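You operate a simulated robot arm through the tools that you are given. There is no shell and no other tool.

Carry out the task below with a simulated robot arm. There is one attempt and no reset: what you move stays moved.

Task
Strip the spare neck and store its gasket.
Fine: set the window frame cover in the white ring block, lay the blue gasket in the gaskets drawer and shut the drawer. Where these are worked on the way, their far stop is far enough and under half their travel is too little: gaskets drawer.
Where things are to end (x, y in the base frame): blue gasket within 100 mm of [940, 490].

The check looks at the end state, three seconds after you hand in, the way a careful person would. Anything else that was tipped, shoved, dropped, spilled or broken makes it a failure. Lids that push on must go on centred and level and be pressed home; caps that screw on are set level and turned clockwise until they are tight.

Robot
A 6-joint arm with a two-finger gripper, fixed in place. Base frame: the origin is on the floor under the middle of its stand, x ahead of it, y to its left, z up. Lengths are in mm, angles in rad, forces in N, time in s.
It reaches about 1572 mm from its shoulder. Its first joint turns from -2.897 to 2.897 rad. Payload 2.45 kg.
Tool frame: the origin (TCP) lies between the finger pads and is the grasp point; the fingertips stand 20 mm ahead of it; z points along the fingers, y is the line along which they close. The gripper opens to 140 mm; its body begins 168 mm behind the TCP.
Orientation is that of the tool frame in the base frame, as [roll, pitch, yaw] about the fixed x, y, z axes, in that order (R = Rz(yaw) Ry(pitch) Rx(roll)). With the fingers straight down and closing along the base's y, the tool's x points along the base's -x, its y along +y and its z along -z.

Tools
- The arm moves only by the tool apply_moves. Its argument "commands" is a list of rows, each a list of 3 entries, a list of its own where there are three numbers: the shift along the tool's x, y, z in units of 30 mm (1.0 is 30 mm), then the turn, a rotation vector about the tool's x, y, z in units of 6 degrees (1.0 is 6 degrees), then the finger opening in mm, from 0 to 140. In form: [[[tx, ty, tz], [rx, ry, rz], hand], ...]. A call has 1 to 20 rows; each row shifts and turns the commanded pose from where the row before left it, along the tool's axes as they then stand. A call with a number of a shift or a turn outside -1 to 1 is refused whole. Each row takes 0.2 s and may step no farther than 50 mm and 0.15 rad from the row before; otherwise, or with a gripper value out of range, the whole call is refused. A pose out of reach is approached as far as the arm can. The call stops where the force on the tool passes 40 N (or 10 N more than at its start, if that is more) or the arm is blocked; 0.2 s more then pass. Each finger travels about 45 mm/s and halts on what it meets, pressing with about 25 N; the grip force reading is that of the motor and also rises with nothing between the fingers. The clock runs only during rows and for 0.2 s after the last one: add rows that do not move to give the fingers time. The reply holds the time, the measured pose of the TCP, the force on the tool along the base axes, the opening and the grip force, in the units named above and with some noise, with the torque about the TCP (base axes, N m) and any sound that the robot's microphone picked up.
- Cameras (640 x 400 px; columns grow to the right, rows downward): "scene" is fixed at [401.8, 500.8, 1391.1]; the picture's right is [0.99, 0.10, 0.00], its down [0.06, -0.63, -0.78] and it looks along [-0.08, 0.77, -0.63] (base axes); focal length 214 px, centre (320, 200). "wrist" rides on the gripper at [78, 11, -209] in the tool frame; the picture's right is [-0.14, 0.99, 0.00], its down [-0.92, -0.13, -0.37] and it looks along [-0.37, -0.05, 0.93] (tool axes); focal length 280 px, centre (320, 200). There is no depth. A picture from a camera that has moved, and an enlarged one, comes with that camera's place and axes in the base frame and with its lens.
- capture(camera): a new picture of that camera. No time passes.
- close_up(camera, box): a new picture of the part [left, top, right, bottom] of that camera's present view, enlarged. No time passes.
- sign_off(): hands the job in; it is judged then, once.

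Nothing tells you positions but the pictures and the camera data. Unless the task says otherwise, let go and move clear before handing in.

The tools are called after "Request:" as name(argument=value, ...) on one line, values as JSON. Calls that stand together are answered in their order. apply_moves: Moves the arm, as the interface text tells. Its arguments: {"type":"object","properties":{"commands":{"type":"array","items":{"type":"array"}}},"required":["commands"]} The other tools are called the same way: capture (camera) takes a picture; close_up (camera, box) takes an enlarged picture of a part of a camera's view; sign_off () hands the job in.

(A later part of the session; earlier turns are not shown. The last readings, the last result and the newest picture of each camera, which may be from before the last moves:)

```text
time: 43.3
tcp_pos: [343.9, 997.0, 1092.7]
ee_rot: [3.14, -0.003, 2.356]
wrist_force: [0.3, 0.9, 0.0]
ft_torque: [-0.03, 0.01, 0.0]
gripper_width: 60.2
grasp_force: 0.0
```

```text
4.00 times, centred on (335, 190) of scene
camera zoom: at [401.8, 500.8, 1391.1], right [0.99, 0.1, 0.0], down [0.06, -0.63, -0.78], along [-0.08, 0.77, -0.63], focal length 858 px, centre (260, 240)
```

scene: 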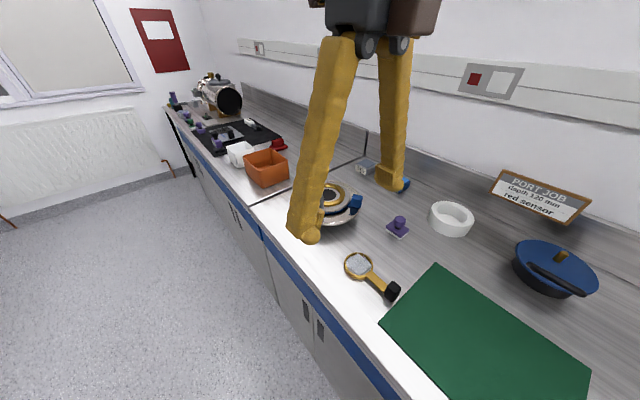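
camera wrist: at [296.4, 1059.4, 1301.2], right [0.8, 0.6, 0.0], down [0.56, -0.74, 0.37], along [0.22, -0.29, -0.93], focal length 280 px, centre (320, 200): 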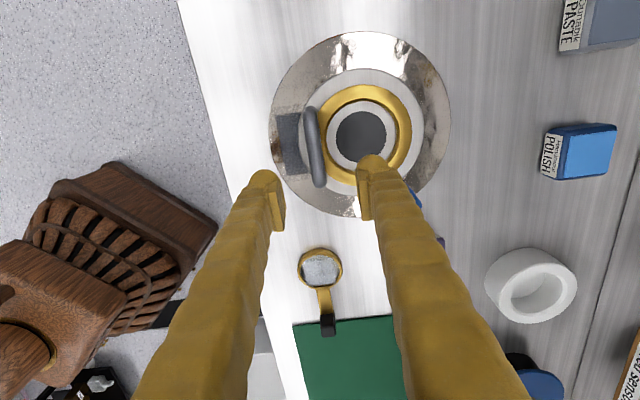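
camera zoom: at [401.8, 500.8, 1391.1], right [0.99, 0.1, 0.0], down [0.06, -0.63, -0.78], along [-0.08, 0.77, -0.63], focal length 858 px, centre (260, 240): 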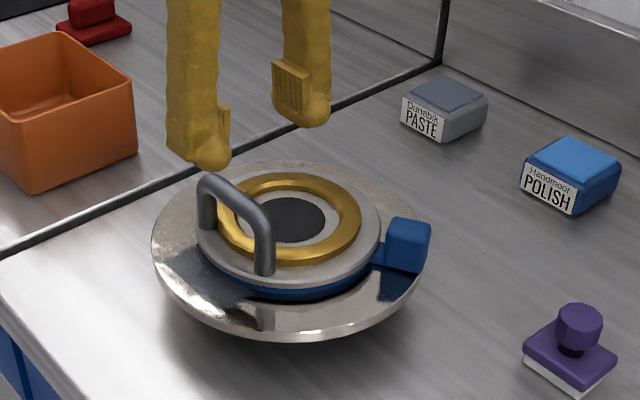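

The hand is aligned with the handle, slightly toward its right-hand post as I wanted. I'll lower the fingers to either side of the bar.

Request:
apply_moves(commands=[[[0, -0.1, 0.8], [0, 0, 0], 50], [[0, 0, 0.8], [0, 0, 0], 50], [[0, 0, 0.6], [0, 0, 0], 50], [[0, 0, 0.5], [0, 0, 0], 50], [[0, 0, 0.3], [0, 0, 0], 50], [[0, 0, 0], [0, 0, 0], 50]])

Request:
close_up(camera="wrist", box=[220, 60, 440, 240])

Request:
close_up(camera="scene", box=[285, 150, 375, 230])

```text
time: 44.7
tcp_pos: [341.4, 995.8, 1003.1]
ee_rot: [3.141, -0.001, 2.354]
wrist_force: [-0.1, 0.4, 1.2]
ft_torque: [0.0, -0.03, 0.0]
gripper_width: 49.9
grasp_force: 0.0
```

```text
2.22 times, centred on (330, 150) of wrist
camera zoom: at [294.3, 1058.1, 1210.5], right [0.8, 0.6, 0.0], down [0.56, -0.74, 0.37], along [0.22, -0.29, -0.93], focal length 623 px, centre (298, 311)
```

zoom: 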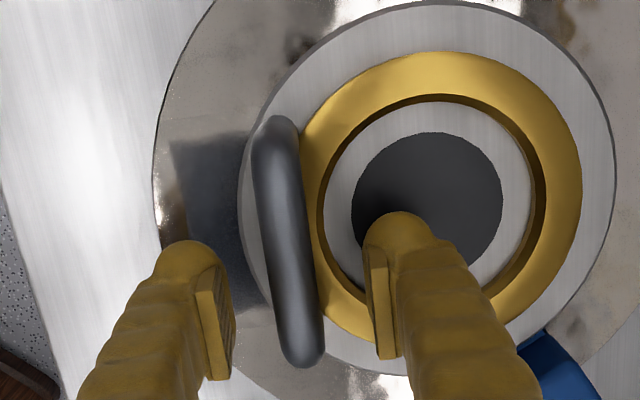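

```text
5.00 times, centred on (330, 190) of scene
camera zoom: at [401.8, 500.8, 1391.1], right [0.99, 0.1, 0.0], down [0.06, -0.63, -0.78], along [-0.08, 0.77, -0.63], focal length 1072 px, centre (270, 250)
```

zoom: 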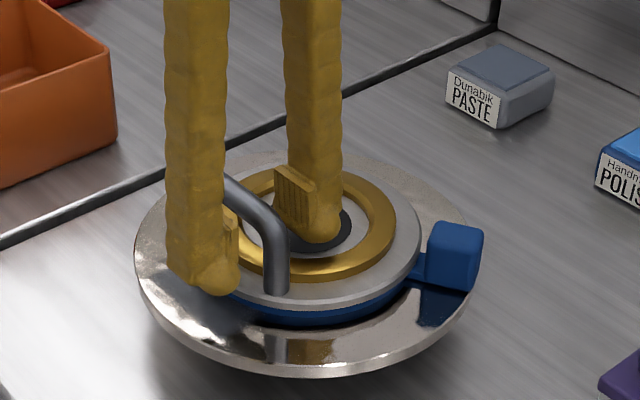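

The bar is centred between the pads. I'll lower another few millimetres and close on it.

Request:
apply_moves(commands=[[[0, 0, 0.17], [0, 0, 0], 50], [[0, 0, 0], [0, 0, 0], 30], [[0, 0, 0], [0, 0, 0], 10], [[0, 0, 0], [0, 0, 0], 5], [[0, 0, 0], [0, 0, 0], 0], [[0, 0, 0], [0, 0, 0], 0]])

Request:
close_up(camera="wrist", box=[220, 60, 440, 240])

Request:
close_up(camera="scene", box=[285, 150, 375, 230])

```text
time: 46.1
tcp_pos: [341.9, 995.2, 998.1]
ee_rot: [3.141, -0.003, 2.354]
wrist_force: [-2.0, 0.5, 0.6]
ft_torque: [0.16, 0.15, 0.18]
gripper_width: 10.3
grasp_force: 25.3
```

```text
2.22 times, centred on (330, 150) of wrist
camera zoom: at [294.1, 1058.2, 1205.7], right [0.8, 0.6, 0.0], down [0.56, -0.74, 0.37], along [0.22, -0.29, -0.93], focal length 623 px, centre (298, 311)
```

zoom: 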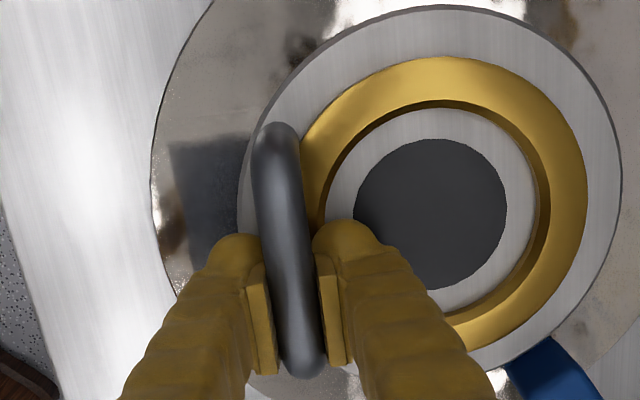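

```text
5.00 times, centred on (330, 190) of scene
camera zoom: at [401.8, 500.8, 1391.1], right [0.99, 0.1, 0.0], down [0.06, -0.63, -0.78], along [-0.08, 0.77, -0.63], focal length 1072 px, centre (270, 250)
```

zoom: 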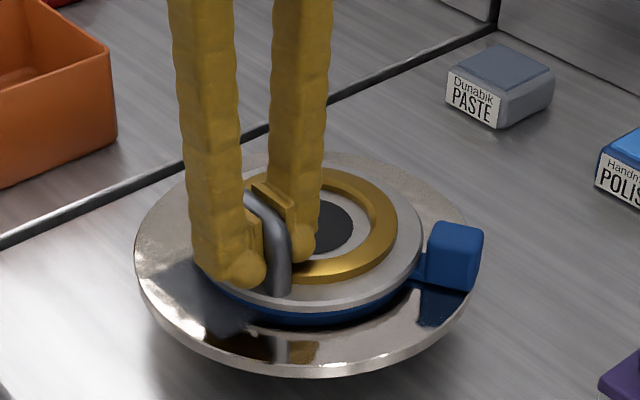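

The grip is on the bar and post. I'll lift a few millimetres to see whether the cover comes free and how it hangs.

Request:
apply_moves(commands=[[[0, 0, -0.15], [0, 0, 0], 0], [[0, 0, -0.15], [0, 0, 0], 0], [[0, 0, -0.15], [0, 0, 0], 0], [[0, 0, 0], [0, 0, 0], 0]])

Request:
close_up(camera="wrist", box=[220, 60, 440, 240])

Request:
close_up(camera="scene", box=[285, 150, 375, 230])

```text
time: 47.1
tcp_pos: [343.1, 995.4, 1011.5]
ee_rot: [3.14, -0.001, 2.355]
wrist_force: [0.1, 0.1, -5.9]
ft_torque: [-0.24, 0.14, 0.0]
gripper_width: 10.3
grasp_force: 25.3
```

```text
2.22 times, centred on (330, 150) of wrist
camera zoom: at [294.8, 1058.0, 1219.9], right [0.8, 0.6, 0.0], down [0.56, -0.74, 0.37], along [0.22, -0.29, -0.93], focal length 623 px, centre (298, 311)
```

zoom: 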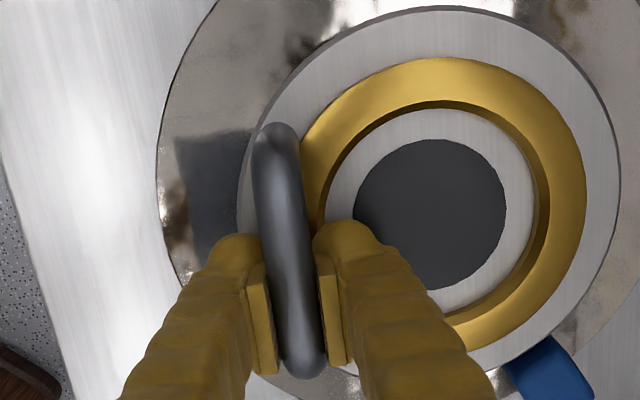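

```text
5.00 times, centred on (330, 190) of scene
camera zoom: at [401.8, 500.8, 1391.1], right [0.99, 0.1, 0.0], down [0.06, -0.63, -0.78], along [-0.08, 0.77, -0.63], focal length 1072 px, centre (270, 250)
```

zoom: 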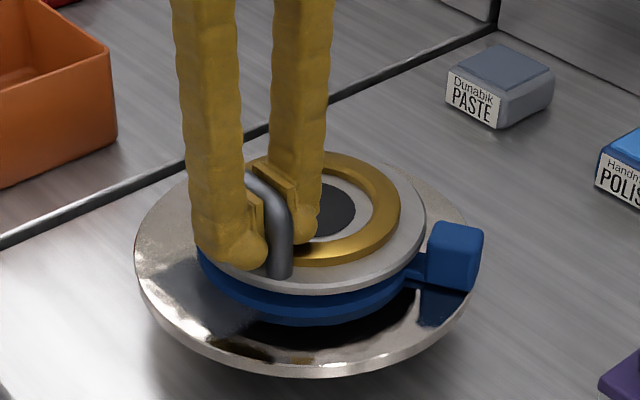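

The cover lifts free and stays level in the grip (about 0.6 kg), and the gasket stays behind on the neck. I'll raise it well clear.

Request:
apply_moves(commands=[[[0, 0, -0.3], [0, 0, 0], 0], [[0, 0, -0.5], [0, 0, 0], 0], [[0, 0, -0.6], [0, 0, 0], 0], [[0, 0, -0.6], [0, 0, 0], 0], [[0, 0, -0.6], [0, 0, 0], 0], [[0, 0, -0.6], [0, 0, 0], 0], [[0, 0, -0.5], [0, 0, 0], 0], [[0, 0, -0.3], [0, 0, 0], 0], [[0, 0, 0], [0, 0, 0], 0]])

Request:
capture(camera="wrist")

Request:
close_up(camera="scene", box=[270, 100, 390, 230])

Request:
close_up(camera="scene", box=[410, 180, 490, 250])

```text
time: 49.1
tcp_pos: [343.6, 993.7, 1130.8]
ee_rot: [3.142, -0.004, 2.356]
wrist_force: [0.0, 0.9, -5.2]
ft_torque: [-0.22, 0.11, 0.01]
gripper_width: 10.5
grasp_force: 24.9
```

```text
taken
camera wrist: at [295.9, 1056.5, 1339.8], right [0.8, 0.6, 0.0], down [0.56, -0.74, 0.37], along [0.22, -0.29, -0.93], focal length 280 px, centre (320, 200)
```

wrist: 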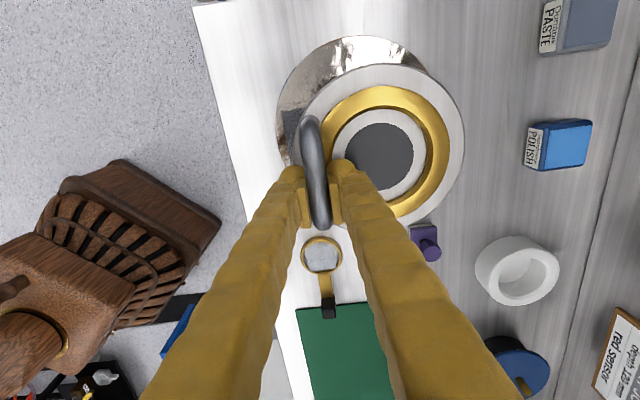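

```text
3.08 times, centred on (330, 165) of scene
camera zoom: at [401.8, 500.8, 1391.1], right [0.99, 0.1, 0.0], down [0.06, -0.63, -0.78], along [-0.08, 0.77, -0.63], focal length 660 px, centre (289, 308)
```

zoom: 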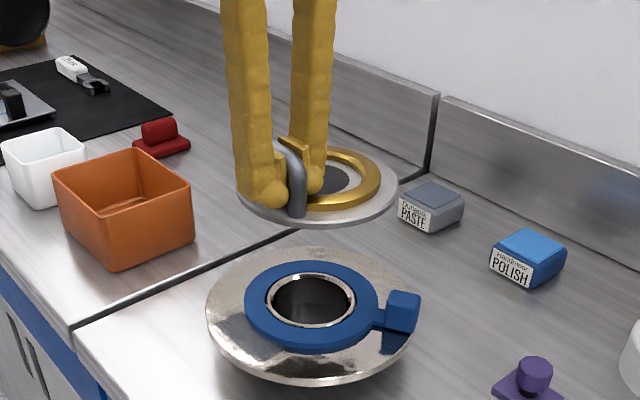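

```text
5.71 times, centred on (450, 215) of scene
camera zoom: at [401.8, 500.8, 1391.1], right [0.99, 0.1, 0.0], down [0.06, -0.63, -0.78], along [-0.08, 0.77, -0.63], focal length 1226 px, centre (-423, 114)
```

zoom: 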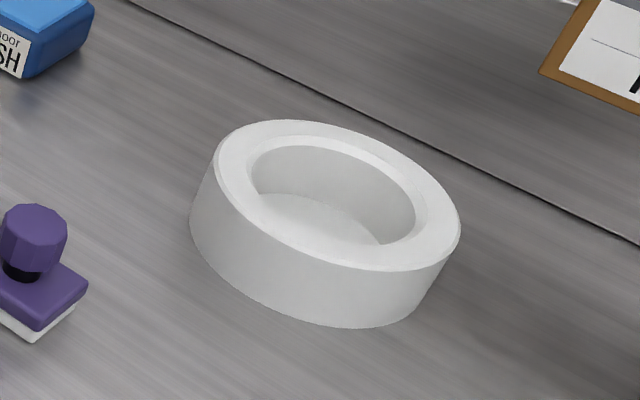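

The gasket is exposed on the neck with its tab, and the cover hangs level. I'll zoom on the ring block to measure it.

Request:
close_up(camera="wrist", box=[450, 210, 590, 330])

Request:
close_up(camera="wrist", box=[260, 30, 480, 250])

```text
3.33 times, centred on (520, 270) of wrist
camera zoom: at [295.9, 1056.5, 1339.8], right [0.8, 0.6, 0.0], down [0.56, -0.74, 0.37], along [0.22, -0.29, -0.93], focal length 935 px, centre (-347, -33)
```

zoom: 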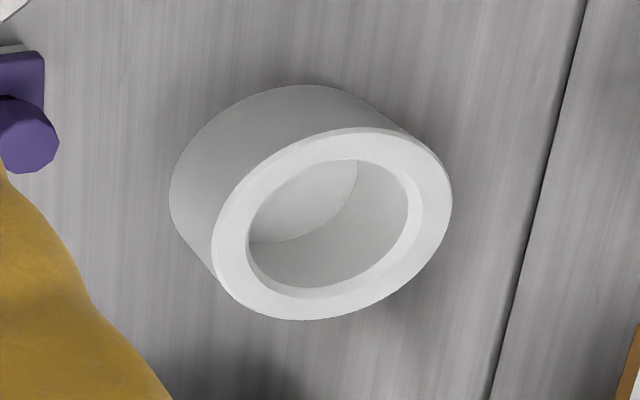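

```text
1.82 times, centred on (370, 140) of wrist
camera zoom: at [295.9, 1056.5, 1339.8], right [0.8, 0.6, 0.0], down [0.56, -0.74, 0.37], along [0.22, -0.29, -0.93], focal length 510 px, centre (229, 309)
```

zoom: 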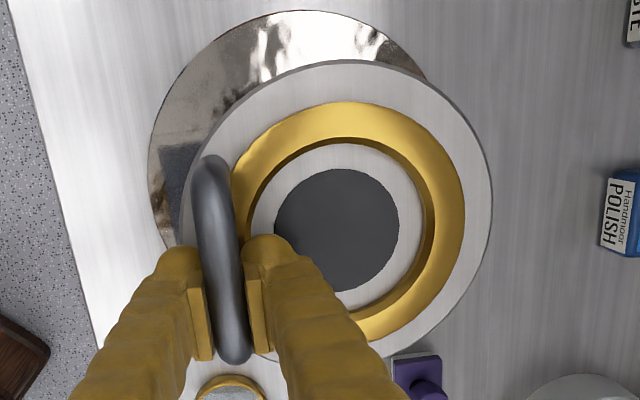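

The ring block's top rim is near (761, 1028), z≈936, with a bore of about 88 mm and a chamfer, so the cover should sit on the rim with its spigot in the bore. I'll carry the cover to a spot where the ring shows clearly beside it and measure again.

Request:
apply_moves(commands=[[[-0.4, 0.05, 0], [0, 0, 0], 0], [[-0.7, 0.09, 0], [0, 0, 0], 0], [[-0.7, 0.09, 0], [0, 0, 0], 0], [[-0.7, 0.09, 0], [0, 0, 0], 0], [[-0.7, 0.09, 0], [0, 0, 0], 0], [[-0.7, 0.09, 0], [0, 0, 0], 0], [[-0.7, 0.09, 0], [0, 0, 0], 0], [[-0.7, 0.09, 0], [0, 0, 0], 0], [[-0.7, 0.09, 0], [0, 0, 0], 0], [[-0.7, 0.09, 0], [0, 0, 0], 0], [[-0.7, 0.09, 0], [0, 0, 0], 0], [[-0.7, 0.09, 0], [0, 0, 0], 0], [[-0.7, 0.09, 0], [0, 0, 0], 0], [[-0.7, 0.09, 0], [0, 0, 0], 0], [[-0.7, 0.09, 0], [0, 0, 0], 0], [[-0.4, 0.05, 0], [0, 0, 0], 0], [[0, 0, 0], [0, 0, 0], 0]])

Request:
capture(camera="wrist")

Request:
capture(camera="scene")

```text
time: 52.7
tcp_pos: [595.7, 798.6, 1131.1]
ee_rot: [3.14, -0.001, 2.354]
wrist_force: [0.2, -0.2, -4.8]
ft_torque: [-0.24, 0.11, 0.0]
gripper_width: 10.3
grasp_force: 24.7
```

```text
taken
camera wrist: at [547.8, 860.4, 1339.9], right [0.8, 0.6, 0.0], down [0.56, -0.74, 0.37], along [0.22, -0.29, -0.93], focal length 280 px, centre (320, 200)
```

wrist: 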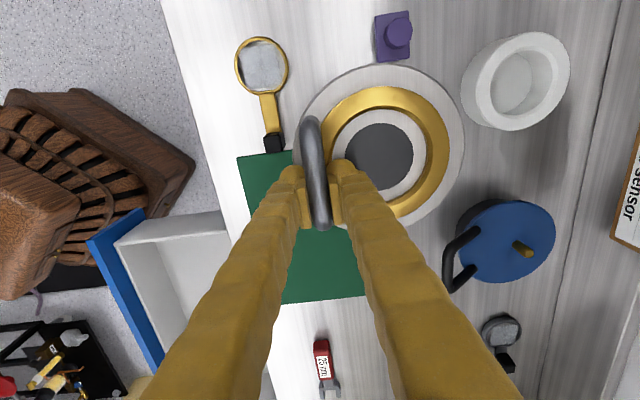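

```text
taken
```

scene: 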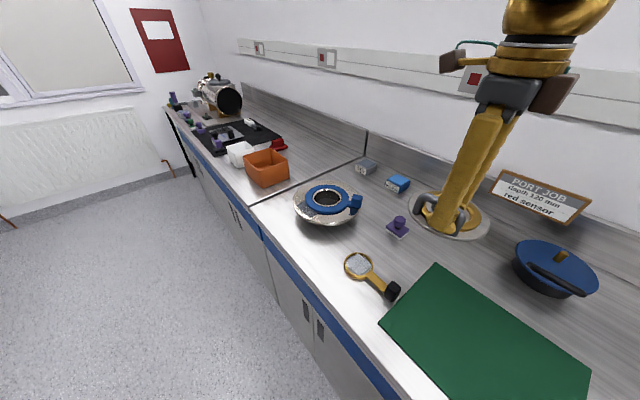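

Request:
close_up(camera="wrist", box=[450, 20, 590, 140])

Request:
close_up(camera="scene", box=[280, 170, 380, 240])

```text
3.33 times, centred on (520, 80) of wrist
camera zoom: at [547.8, 860.4, 1339.9], right [0.8, 0.6, 0.0], down [0.56, -0.74, 0.37], along [0.22, -0.29, -0.93], focal length 935 px, centre (-347, 600)
```

zoom: 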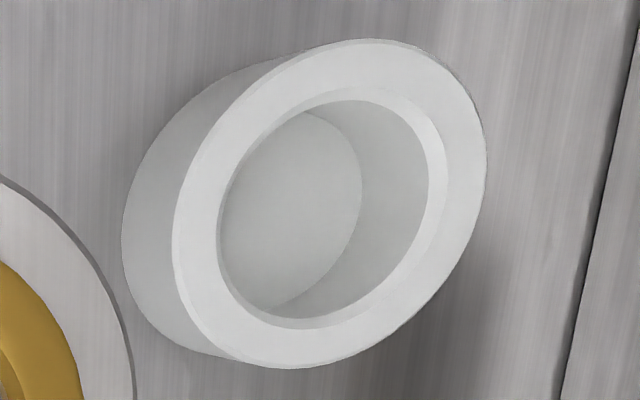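

```text
5.71 times, centred on (330, 205) of scene
camera zoom: at [401.8, 500.8, 1391.1], right [0.99, 0.1, 0.0], down [0.06, -0.63, -0.78], along [-0.08, 0.77, -0.63], focal length 1226 px, centre (263, 171)
```

zoom: 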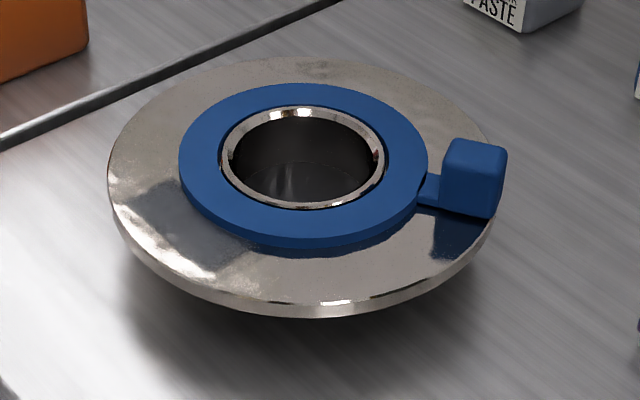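

The ring block and the stripped neck with its blue gasket are both clear. I'll zoom in on the cover in my grip to work out exactly where its centre sits relative to the hand.

Request:
close_up(camera="wrist", box=[280, 50, 480, 240])

Request:
close_up(camera="scene", box=[390, 170, 510, 250])

```text
2.11 times, centred on (380, 145) of wrist
camera zoom: at [547.8, 860.4, 1339.9], right [0.8, 0.6, 0.0], down [0.56, -0.74, 0.37], along [0.22, -0.29, -0.93], focal length 590 px, centre (194, 316)
```

zoom: 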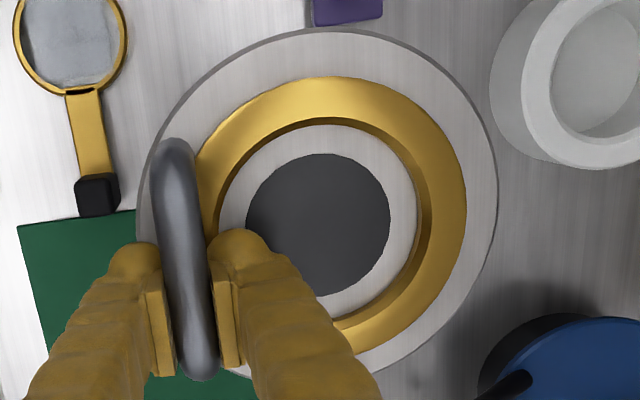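

```text
5.00 times, centred on (450, 210) of scene
camera zoom: at [401.8, 500.8, 1391.1], right [0.99, 0.1, 0.0], down [0.06, -0.63, -0.78], along [-0.08, 0.77, -0.63], focal length 1072 px, centre (-330, 150)
```

zoom: 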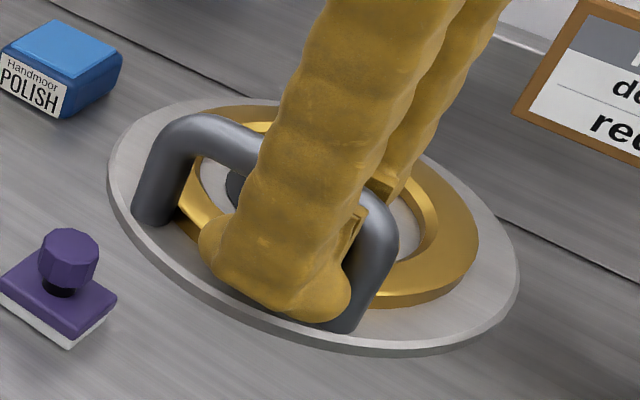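

I've placed the cover's axis about 53 mm ahead of and 14 mm to the side of the grasp point. I'll carry it over the ring block and hover above it to compare the two from the fixed camera.

Request:
apply_moves(commands=[[[0.1, 0.4, 0], [0, 0, 0], 0], [[0.1, 0.7, 0], [0, 0, 0], 0], [[0.1, 0.7, 0], [0, 0, 0], 0], [[0.1, 0.7, 0], [0, 0, 0], 0], [[0.1, 0.7, 0], [0, 0, 0], 0], [[0.1, 0.7, 0], [0, 0, 0], 0], [[0.1, 0.7, 0], [0, 0, 0], 0], [[0.1, 0.7, 0], [0, 0, 0], 0], [[0.1, 0.7, 0], [0, 0, 0], 0], [[0.1, 0.7, 0], [0, 0, 0], 0], [[0.07, 0.6, 0], [0, 0, 0], 0], [[0, 0, 0.5], [0, 0, 0], 0], [[0, 0, 0.7], [0, 0, 0], 0], [[0, 0, 0.6], [0, 0, 0], 0], [[0, 0, 0.3], [0, 0, 0], 0], [[0, 0, 0], [0, 0, 0], 0]])

Request:
close_up(camera="scene", box=[390, 170, 510, 250])

Request:
capture(camera="wrist")

```text
time: 56.1
tcp_pos: [695.9, 932.5, 1050.9]
ee_rot: [3.141, -0.002, 2.356]
wrist_force: [-0.1, 0.7, -5.8]
ft_torque: [-0.24, 0.11, -0.02]
gripper_width: 10.1
grasp_force: 25.4
out of reach, approached as far as the arm can: row 9, 10, 11
```

```text
5.00 times, centred on (450, 210) of scene
camera zoom: at [401.8, 500.8, 1391.1], right [0.99, 0.1, 0.0], down [0.06, -0.63, -0.78], along [-0.08, 0.77, -0.63], focal length 1072 px, centre (-330, 150)
```

zoom: 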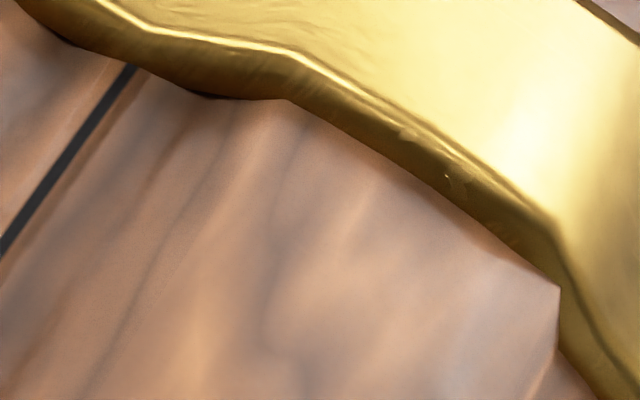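

```text
taken
camera wrist: at [648.2, 995.2, 1259.3], right [0.8, 0.6, 0.0], down [0.56, -0.74, 0.37], along [0.22, -0.29, -0.93], focal length 280 px, centre (320, 200)
```

wrist: 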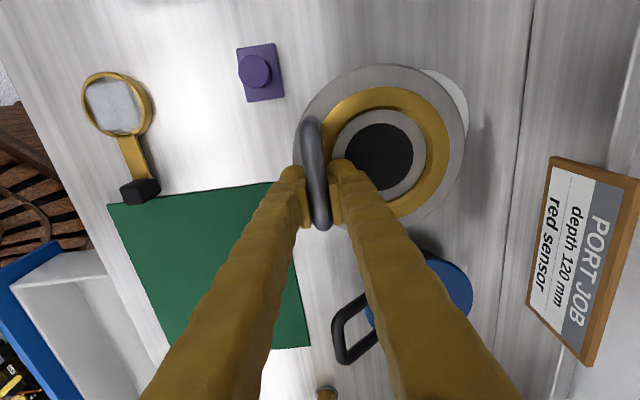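

The arm reached its limit at that height, about 50 mm short of the ring, and the arm itself is blocking the fixed camera. Going lower gives more reach, so I'll descend a little and then continue out in small steps.

Request:
apply_moves(commands=[[[0, 0, 0.5], [0, 0, 0], 0], [[0, 0, 0.4], [0, 0, 0], 0], [[0.05, 0.35, 0], [0, 0, 0], 0], [[0.05, 0.35, 0], [0, 0, 0], 0], [[0.05, 0.35, 0], [0, 0, 0], 0], [[0, 0, 0], [0, 0, 0], 0]])

Request:
capture(camera="wrist")

Request:
capture(camera="scene")

```text
time: 57.5
tcp_pos: [715.6, 958.1, 1023.0]
ee_rot: [3.14, 0.0, 2.354]
wrist_force: [1.2, -0.8, -5.6]
ft_torque: [-0.24, 0.14, -0.02]
gripper_width: 10.0
grasp_force: 25.1
```

```text
taken
camera wrist: at [668.1, 1020.3, 1232.4], right [0.8, 0.6, 0.0], down [0.56, -0.74, 0.37], along [0.22, -0.29, -0.93], focal length 280 px, centre (320, 200)
```

wrist: 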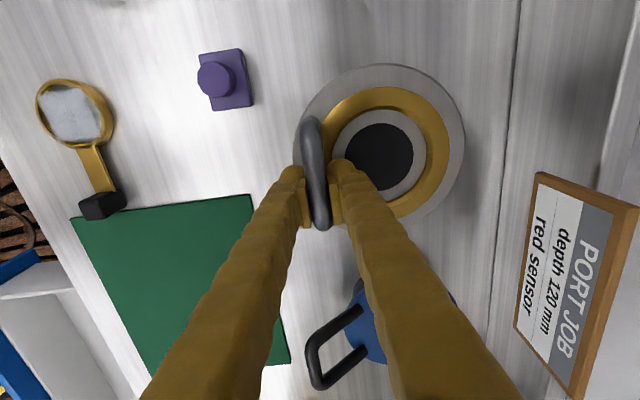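

```text
taken
```

scene: 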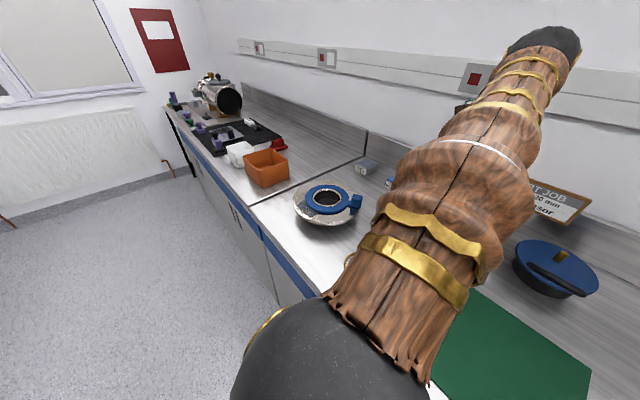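

I've refined the ring centre to about (756, 1023), rim z≈945, with a ~42 mm bore radius. I'll make the last lateral shift and lower in small steps, watching for first contact.

Request:
apply_moves(commands=[[[0.04, 0.36, 0], [0, 0, 0], 0], [[0.03, 0.36, 0], [0, 0, 0], 0], [[0, 0, 0], [0, 0, 0], 0], [[0, 0, 0.15], [0, 0, 0], 0], [[0, 0, 0.15], [0, 0, 0], 0], [[0, 0, 0.1], [0, 0, 0], 0], [[0, 0, 0], [0, 0, 0], 0]])

Request:
capture(camera="wrist")

```text
time: 59.1
tcp_pos: [715.6, 958.0, 1011.4]
ee_rot: [3.141, -0.001, 2.354]
wrist_force: [-0.1, 0.3, -4.5]
ft_torque: [-0.22, 0.09, 0.02]
gripper_width: 10.1
grasp_force: 25.2
out of reach, approached as far as the arm can: row 1, 2
```

```text
taken
camera wrist: at [667.4, 1020.4, 1219.8], right [0.8, 0.6, 0.0], down [0.56, -0.74, 0.37], along [0.22, -0.29, -0.93], focal length 280 px, centre (320, 200)
```

wrist: 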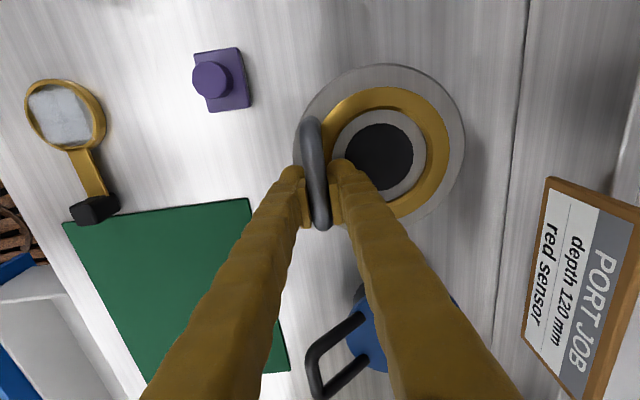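

The hand can't get far enough out while exactly vertical; it's about 15–20 mm short. A 3° outward lean gives the missing reach, and the cover will settle flat when released, so I'll tilt slightly and shift over the ring.

Request:
apply_moves(commands=[[[0, 0, 0], [-0.25, 0, 0], 0], [[0, 0, 0], [-0.25, 0, 0], 0], [[0.03, 0.22, 0.01], [0, 0, 0], 0], [[0.03, 0.22, 0.01], [0, 0, 0], 0], [[0.02, 0.21, 0.01], [0, 0, 0], 0], [[0, 0, 0], [0, 0, 0], 0]])

Request:
capture(camera="wrist")

```text
time: 60.5
tcp_pos: [727.3, 974.3, 1011.2]
ee_rot: [3.09, -0.001, 2.354]
wrist_force: [-0.1, -0.3, -6.2]
ft_torque: [-0.23, 0.14, -0.01]
gripper_width: 10.0
grasp_force: 24.6
```

```text
taken
camera wrist: at [671.8, 1028.1, 1219.9], right [0.8, 0.6, 0.05], down [0.55, -0.76, 0.36], along [0.26, -0.26, -0.93], focal length 280 px, centre (320, 200)
```

wrist: 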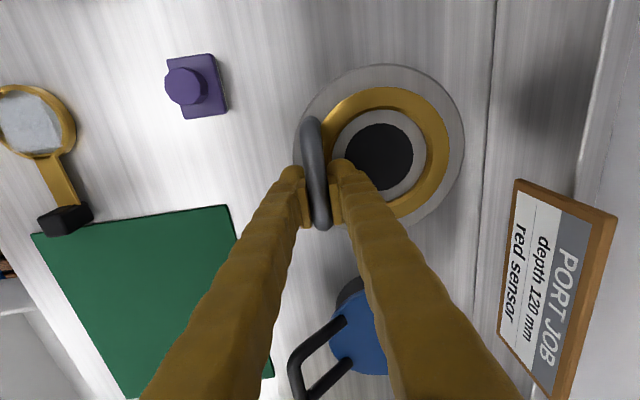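

The hand is now over the ring with a 3° lean and no contact. I'll lower in 3 mm steps and watch the force.

Request:
apply_moves(commands=[[[0, -0.005, 0.1], [0, 0, 0], 0], [[0, -0.005, 0.1], [0, 0, 0], 0], [[0, -0.005, 0.1], [0, 0, 0], 0], [[0, 0, 0], [0, 0, 0], 0]])

Request:
capture(camera="scene")

```text
time: 61.5
tcp_pos: [728.8, 972.5, 1002.0]
ee_rot: [3.088, -0.001, 2.354]
wrist_force: [0.9, -0.1, -6.2]
ft_torque: [-0.23, 0.14, 0.01]
gripper_width: 10.1
grasp_force: 25.0
```

```text
taken
```

scene: 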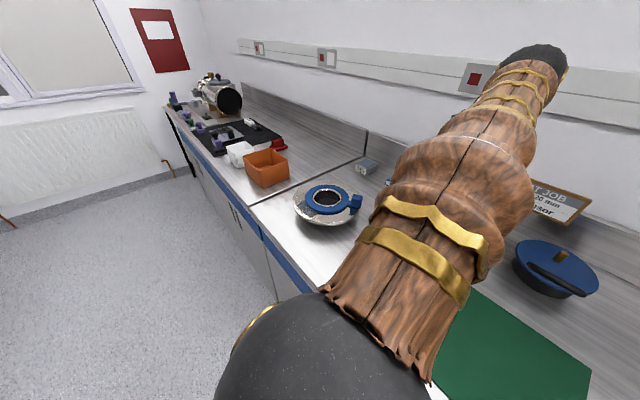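

There's still no contact at z=1002. I'll keep lowering in small steps.

Request:
apply_moves(commands=[[[0, -0.005, 0.1], [0, 0, 0], 0], [[0, -0.005, 0.1], [0, 0, 0], 0], [[0, 0, 0], [0, 0, 0], 0]])

```text
time: 62.3
tcp_pos: [728.5, 974.0, 996.9]
ee_rot: [3.091, 0.0, 2.356]
wrist_force: [-0.6, -0.2, -5.7]
ft_torque: [-0.25, 0.09, -0.03]
gripper_width: 10.2
grasp_force: 25.1
```

Request:
apply_moves(commands=[[[0, -0.005, 0.1], [0, 0, 0], 0], [[0, 0, 0], [0, 0, 0], 0]])

```text
time: 62.9
tcp_pos: [728.1, 974.5, 993.1]
ee_rot: [3.09, -0.001, 2.355]
wrist_force: [0.5, -0.6, -5.5]
ft_torque: [-0.24, 0.13, 0.02]
gripper_width: 10.2
grasp_force: 24.8
```

No contact yet at z=993, so the spigot seems to be entering without touching. I'll continue.

Request:
apply_moves(commands=[[[0, -0.005, 0.1], [0, 0, 0], 0], [[0, 0, 0], [0, 0, 0], 0]])

Request:
apply_moves(commands=[[[0, -0.003, 0.07], [0, 0, 0], 0], [[0, 0, 0], [0, 0, 0], 0]])

```text
time: 63.5
tcp_pos: [727.9, 973.3, 990.7]
ee_rot: [3.085, -0.002, 2.354]
wrist_force: [-0.4, -0.5, -5.4]
ft_torque: [-0.23, 0.1, 0.0]
gripper_width: 10.3
grasp_force: 24.5
```

```text
time: 64.1
tcp_pos: [728.2, 974.4, 987.4]
ee_rot: [3.086, -0.002, 2.355]
wrist_force: [0.7, 0.3, -4.8]
ft_torque: [-0.27, 0.1, 0.05]
gripper_width: 10.3
grasp_force: 24.5
```

Request:
apply_moves(commands=[[[0, -0.003, 0.07], [0, 0, 0], 0], [[0, 0, 0], [0, 0, 0], 0]])

Request:
apply_moves(commands=[[[0, -0.003, 0.07], [0, 0, 0], 0], [[0, 0, 0], [0, 0, 0], 0]])

Request:
capture(camera="wrist")

```text
time: 64.7
tcp_pos: [727.7, 974.3, 985.8]
ee_rot: [3.089, -0.001, 2.354]
wrist_force: [-1.0, 0.7, -5.5]
ft_torque: [-0.24, 0.14, 0.0]
gripper_width: 10.2
grasp_force: 24.6
```

```text
time: 65.3
tcp_pos: [728.4, 974.3, 983.7]
ee_rot: [3.09, -0.001, 2.353]
wrist_force: [1.0, 0.6, -5.7]
ft_torque: [-0.22, 0.13, -0.02]
gripper_width: 10.1
grasp_force: 25.3
```

```text
taken
camera wrist: at [672.4, 1028.8, 1192.2], right [0.8, 0.6, 0.05], down [0.55, -0.76, 0.36], along [0.26, -0.26, -0.93], focal length 280 px, centre (320, 200)
```

wrist: 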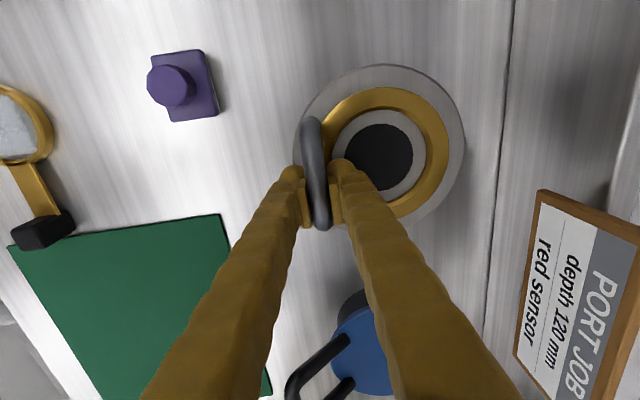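

Request:
apply_moves(commands=[[[0, -0.003, 0.07], [0, 0, 0], 0], [[0, 0, 0], [0, 0, 0], 0]])

Request:
apply_moves(commands=[[[0, -0.003, 0.07], [0, 0, 0], 0], [[0, 0, 0], [0, 0, 0], 0]])

Request:
apply_moves(commands=[[[0, -0.003, 0.07], [0, 0, 0], 0], [[0, 0, 0], [0, 0, 0], 0]])

```text
time: 65.9
tcp_pos: [728.9, 974.7, 982.7]
ee_rot: [3.088, -0.002, 2.355]
wrist_force: [-0.8, 0.3, 9.2]
ft_torque: [0.05, 0.5, 0.03]
gripper_width: 10.0
grasp_force: 24.8
```

```text
time: 66.5
tcp_pos: [727.7, 974.8, 981.4]
ee_rot: [3.087, -0.003, 2.353]
wrist_force: [2.8, 2.7, 18.8]
ft_torque: [-0.03, 0.18, 0.07]
gripper_width: 9.8
grasp_force: 25.2
```

```text
time: 67.1
tcp_pos: [728.5, 974.0, 980.6]
ee_rot: [3.086, -0.003, 2.353]
wrist_force: [4.8, 10.9, 34.7]
ft_torque: [0.19, 0.07, -0.03]
gripper_width: 9.9
grasp_force: 25.0
```

Contact came at z≈983, which matches the disc's near edge on the ring rim with the spigot already in the bore. I'll ease off the pressure slightly and open the fingers so the cover settles flat.

Request:
apply_moves(commands=[[[0, 0.003, -0.08], [0, 0, 0], 0], [[0, 0, 0], [0, 0, 0], 0], [[0, 0, 0], [0, 0, 0], 16], [[0, 0, 0], [0, 0, 0], 24], [[0, 0, 0], [0, 0, 0], 34], [[0, 0, 0], [0, 0, 0], 34]])

Request:
capture(camera="wrist")

```text
time: 68.5
tcp_pos: [727.3, 973.9, 979.4]
ee_rot: [3.089, -0.002, 2.354]
wrist_force: [-0.9, -0.2, -0.6]
ft_torque: [-0.01, 0.0, -0.02]
gripper_width: 34.0
grasp_force: 0.3
```

```text
taken
camera wrist: at [672.4, 1028.4, 1188.2], right [0.8, 0.6, 0.05], down [0.55, -0.76, 0.36], along [0.26, -0.26, -0.93], focal length 280 px, centre (320, 200)
```

wrist: 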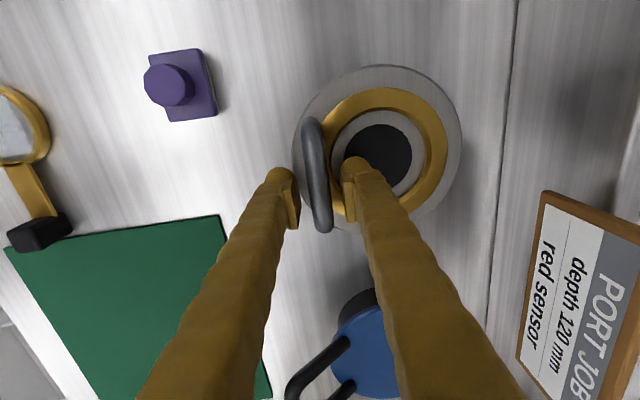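

The cover is released. I'll back straight out along the fingers and then look at how it sits.

Request:
apply_moves(commands=[[[0, 0, -0.5], [0, 0, 0], 34], [[0, 0, -0.7], [0, 0, 0], 34], [[0, 0, -0.9], [0, 0, 0], 34], [[0, -0.5, -0.8], [0, 0, 0], 40], [[0, -0.8, -0.6], [0, 0, 0], 60], [[0, -0.9, -0.4], [0, 0, 0], 80], [[-0.9, -0.9, 0], [0, 0, 0], 80], [[-0.9, -0.9, 0], [0, 0, 0], 80], [[-0.9, -0.9, 0], [0, 0, 0], 80], [[-0.9, -0.9, 0], [0.5, 0, 0], 80], [[-0.9, -0.9, 0], [0, 0, 0], 80], [[0, 0, 0], [0, 0, 0], 80]])

Request:
capture(camera="wrist")

Request:
capture(camera="scene")

```text
time: 71.1
tcp_pos: [676.3, 728.0, 1085.9]
ee_rot: [-3.141, -0.002, 2.354]
wrist_force: [0.2, -0.1, -0.1]
ft_torque: [-0.02, -0.01, 0.02]
gripper_width: 80.0
grasp_force: 0.0
out of reach, approached as far as the arm can: row 3
```

```text
taken
camera wrist: at [628.2, 790.9, 1294.2], right [0.8, 0.6, 0.0], down [0.56, -0.74, 0.37], along [0.22, -0.29, -0.93], focal length 280 px, centre (320, 200)
```

wrist: 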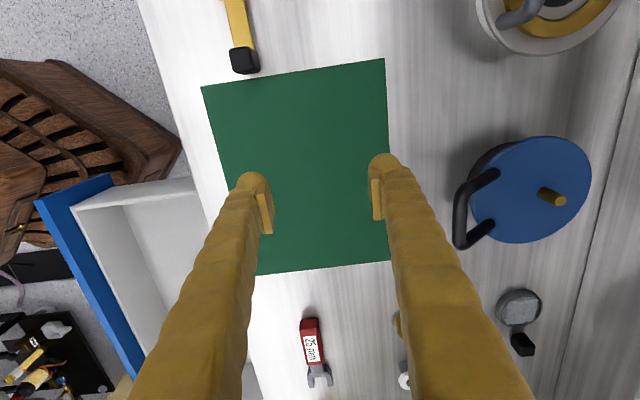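

```text
taken
```

scene: 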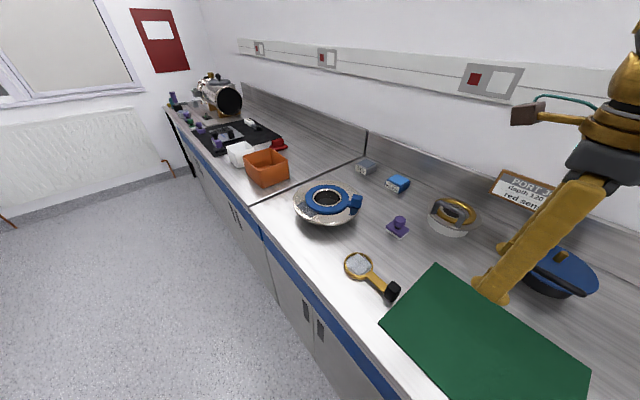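

Request:
close_up(camera="scene", box=[410, 180, 500, 250])

Request:
close_up(camera="scene", box=[280, 170, 380, 240])

```text
5.71 times, centred on (455, 215) of scene
camera zoom: at [401.8, 500.8, 1391.1], right [0.99, 0.1, 0.0], down [0.06, -0.63, -0.78], along [-0.08, 0.77, -0.63], focal length 1226 px, centre (-451, 114)
```

zoom: 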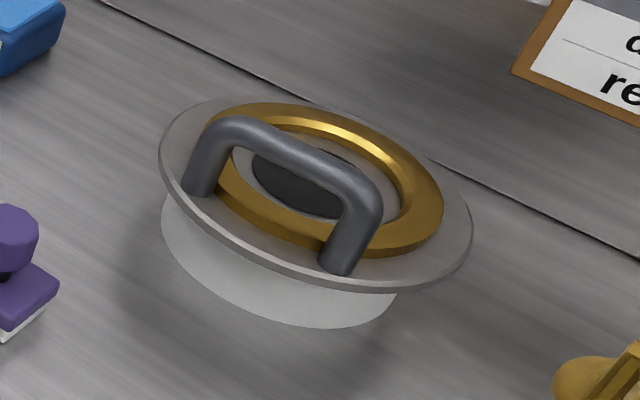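

```text
5.71 times, centred on (330, 205) of scene
camera zoom: at [401.8, 500.8, 1391.1], right [0.99, 0.1, 0.0], down [0.06, -0.63, -0.78], along [-0.08, 0.77, -0.63], focal length 1226 px, centre (263, 171)
```

zoom: 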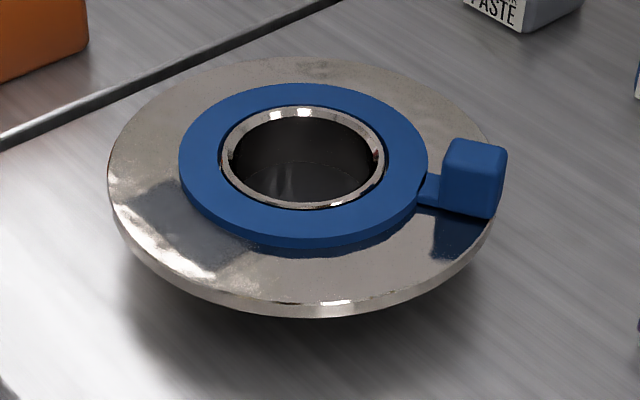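

The cover sits centred and level on the ring, and the ring hasn't moved. Next is the gasket, so I'll move over its tab and turn the hand so the fingers close across it.

Request:
apply_moves(commands=[[[0.93, 0.13, -0.12], [0, 0, 0], 80], [[0.93, 0.13, -0.12], [0, 0, 0], 80], [[0.93, 0.13, -0.12], [0, 0, 0], 80], [[0.93, 0.13, -0.12], [0, 0, 0], 80], [[0.93, 0.13, -0.12], [0, 0, 0], 80], [[0.93, 0.13, -0.12], [0, 0, 0], 80], [[0.93, 0.13, -0.12], [0, 0, 0], 80], [[0.93, 0.13, -0.12], [0, 0, 0], 80], [[0.93, 0.13, -0.12], [0, 0, 0], 80], [[0.93, 0.13, -0.12], [0, 0, 0], 80], [[0.93, 0.13, -0.12], [0, 0, 0], 80], [[0.93, 0.13, -0.12], [0, 0, 0], 80], [[0.93, 0.13, -0.12], [0, 0, 0], 80], [[0, 0, 0], [0, 0, -1], 80], [[0, 0, 0], [0, 0, -1], 80], [[0, 0, 0], [0, 0, -1], 80], [[0, 0, 0], [0, 0, -1], 80], [[0, 0, 0], [0, 0, -1], 80], [[0, 0, 0], [0, 0, 0], 80]])

Request:
capture(camera="wrist")

Request:
close_up(camera="scene", box=[405, 175, 505, 245])

```text
time: 75.1
tcp_pos: [454.1, 1021.0, 1134.4]
ee_rot: [3.141, -0.001, 2.878]
wrist_force: [0.4, 0.1, -0.7]
ft_torque: [0.02, 0.0, -0.03]
gripper_width: 79.9
grasp_force: 0.0
```

```text
taken
camera wrist: at [381.3, 1051.9, 1341.7], right [0.39, 0.92, 0.0], down [0.86, -0.36, 0.37], along [0.34, -0.14, -0.93], focal length 280 px, centre (320, 200)
```

wrist: 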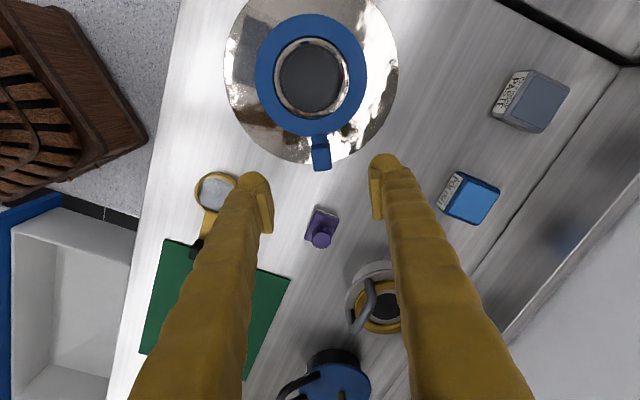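

```text
5.71 times, centred on (455, 210) of scene
camera zoom: at [401.8, 500.8, 1391.1], right [0.99, 0.1, 0.0], down [0.06, -0.63, -0.78], along [-0.08, 0.77, -0.63], focal length 1226 px, centre (-451, 143)
```

zoom: 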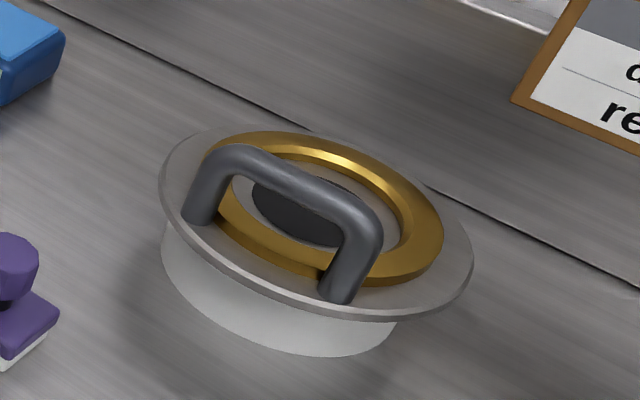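

I can see the gasket and tab from above now. I'll zoom in on both the tab and the seated cover from this angle.

Request:
close_up(camera="wrist", box=[330, 250, 430, 350])

Request:
close_up(camera="wrist", box=[210, 0, 410, 190])

```text
4.00 times, centred on (380, 300) of wrist
camera zoom: at [381.3, 1051.9, 1341.7], right [0.39, 0.92, 0.0], down [0.86, -0.36, 0.37], along [0.34, -0.14, -0.93], focal length 1122 px, centre (80, -200)
```

zoom: 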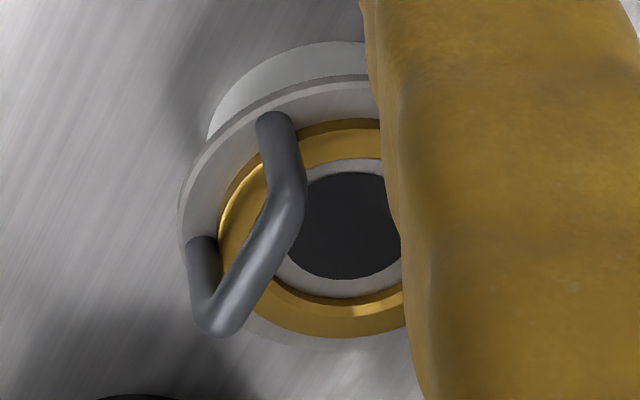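

```text
2.11 times, centred on (310, 95) of wrist
camera zoom: at [381.3, 1051.9, 1341.7], right [0.39, 0.92, 0.0], down [0.86, -0.36, 0.37], along [0.34, -0.14, -0.93], focal length 590 px, centre (341, 421)
```

zoom: 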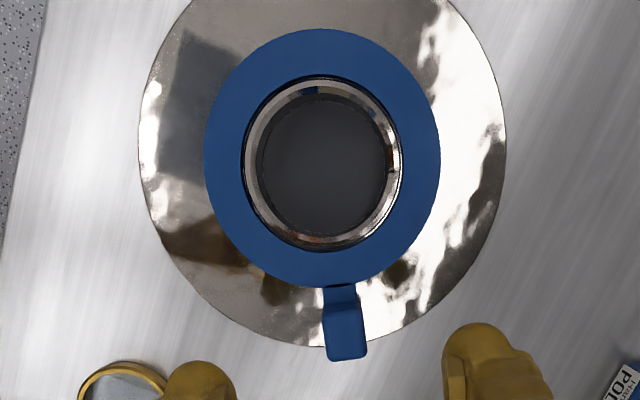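

The cover looks properly seated, and the measured heights agree: gasket top about 960, ring rim about 945. I'll zoom on the tab to place the fingers.

Request:
close_up(camera="wrist", box=[290, 120, 350, 180])

Request:
close_up(camera="scene", box=[330, 180, 380, 220])

```text
6.67 times, centred on (320, 150) of wrist
camera zoom: at [381.3, 1051.9, 1341.7], right [0.39, 0.92, 0.0], down [0.86, -0.36, 0.37], along [0.34, -0.14, -0.93], focal length 1869 px, centre (320, 533)
```

zoom: 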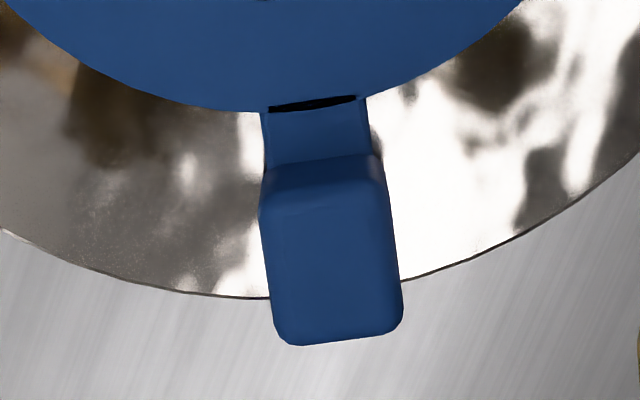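

```text
10.00 times, centred on (355, 200) of scene
camera zoom: at [401.8, 500.8, 1391.1], right [0.99, 0.1, 0.0], down [0.06, -0.63, -0.78], along [-0.08, 0.77, -0.63], focal length 2145 px, centre (-30, 200)
```

zoom: 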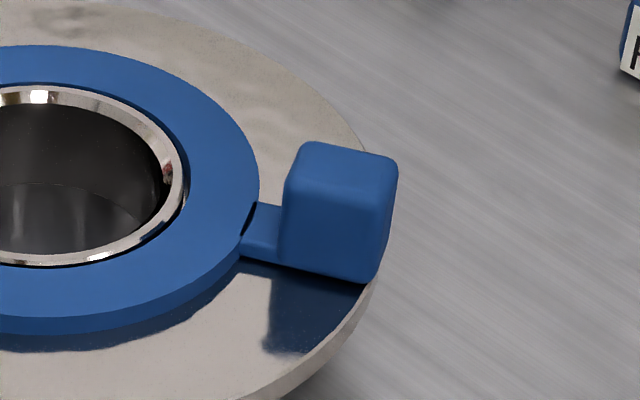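

The tab block is about 27 mm wide and 33 mm tall, its top at z≈987, centred near (463, 1020). I'll centre over it and lower with the fingers open, stopping just above the flange.

Request:
apply_moves(commands=[[[-0.3, 0.04, 0.5], [0, 0, 0], 70], [[0, 0, 0.9], [0, 0, 0], 70], [[0, 0, 0.9], [0, 0, 0], 70], [[0, 0, 0.9], [0, 0, 0], 70], [[0, 0, 0.8], [0, 0, 0], 70], [[0, 0, 0.5], [0, 0, 0], 70], [[0, 0, 0], [0, 0, 0], 70]])

Request:
capture(camera="wrist")

Request:
close_up(camera="scene", box=[300, 160, 400, 230])

```text
time: 76.7
tcp_pos: [462.6, 1021.9, 997.9]
ee_rot: [3.139, 0.0, 2.88]
wrist_force: [0.2, 0.1, 0.5]
ft_torque: [0.04, 0.0, 0.02]
gripper_width: 70.2
grasp_force: 0.1
```

```text
taken
camera wrist: at [389.9, 1052.2, 1207.2], right [0.39, 0.92, 0.0], down [0.86, -0.36, 0.37], along [0.34, -0.14, -0.93], focal length 280 px, centre (320, 200)
```

wrist: 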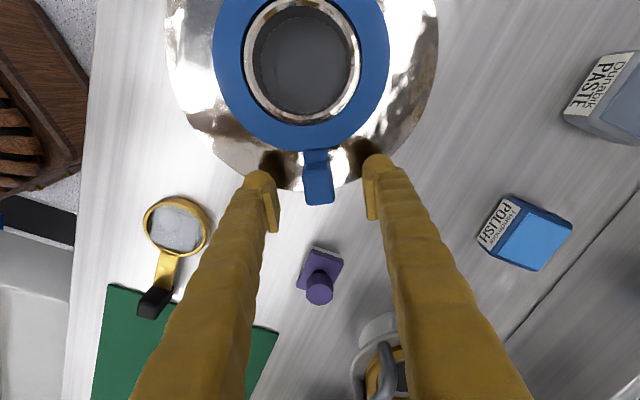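

```text
5.71 times, centred on (350, 195) of scene
camera zoom: at [401.8, 500.8, 1391.1], right [0.99, 0.1, 0.0], down [0.06, -0.63, -0.78], along [-0.08, 0.77, -0.63], focal length 1226 px, centre (149, 229)
```

zoom: 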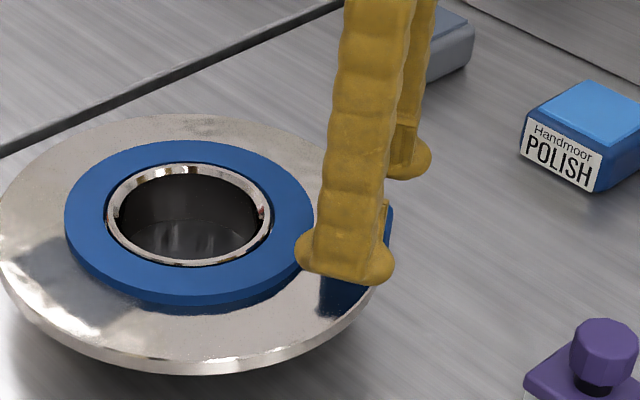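

The tab is centred between the open fingers. I'll lower the last 20 mm and close.

Request:
apply_moves(commands=[[[0, 0, 0.35], [0, 0, 0], 70], [[0, 0, 0.3], [0, 0, 0], 70], [[0, 0, 0], [0, 0, 0], 70], [[0, 0, 0], [0, 0, 0], 40], [[0, 0, 0], [0, 0, 0], 20], [[0, 0, 0], [0, 0, 0], 10], [[0, 0, 0], [0, 0, 0], 0], [[0, 0, 0], [0, 0, 0], 0]])

Request:
close_up(camera="wrist", box=[200, 60, 440, 240])

Request:
close_up(camera="scene", box=[300, 160, 400, 230])

```text
time: 78.5
tcp_pos: [463.2, 1021.2, 979.9]
ee_rot: [3.14, -0.001, 2.879]
wrist_force: [0.4, 0.1, 0.7]
ft_torque: [-0.02, -0.04, -0.03]
gripper_width: 24.6
grasp_force: 24.6
```

```text
2.22 times, centred on (320, 150) of wrist
camera zoom: at [390.6, 1052.5, 1188.2], right [0.39, 0.92, 0.0], down [0.86, -0.36, 0.37], along [0.34, -0.14, -0.93], focal length 623 px, centre (320, 311)
```

zoom: 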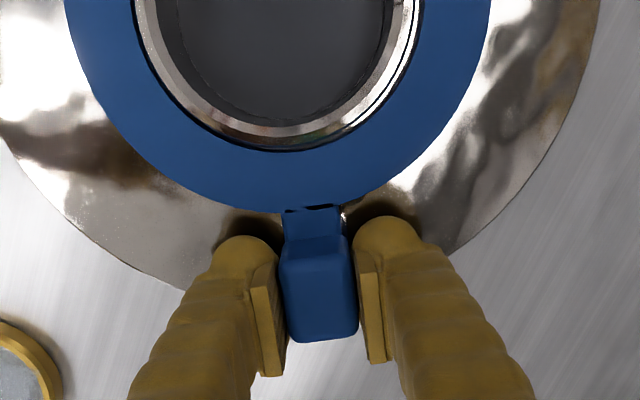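

```text
5.71 times, centred on (350, 195) of scene
camera zoom: at [401.8, 500.8, 1391.1], right [0.99, 0.1, 0.0], down [0.06, -0.63, -0.78], along [-0.08, 0.77, -0.63], focal length 1226 px, centre (149, 229)
```

zoom: 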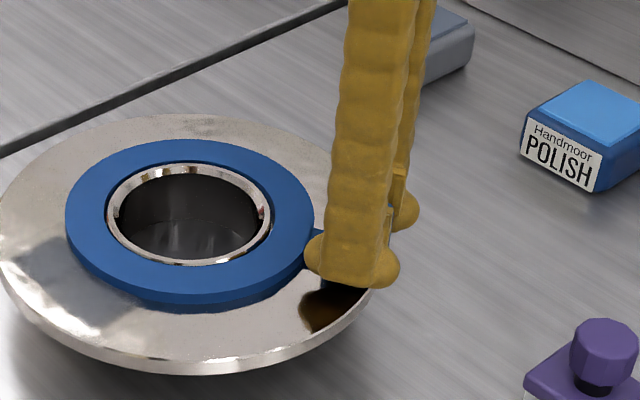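

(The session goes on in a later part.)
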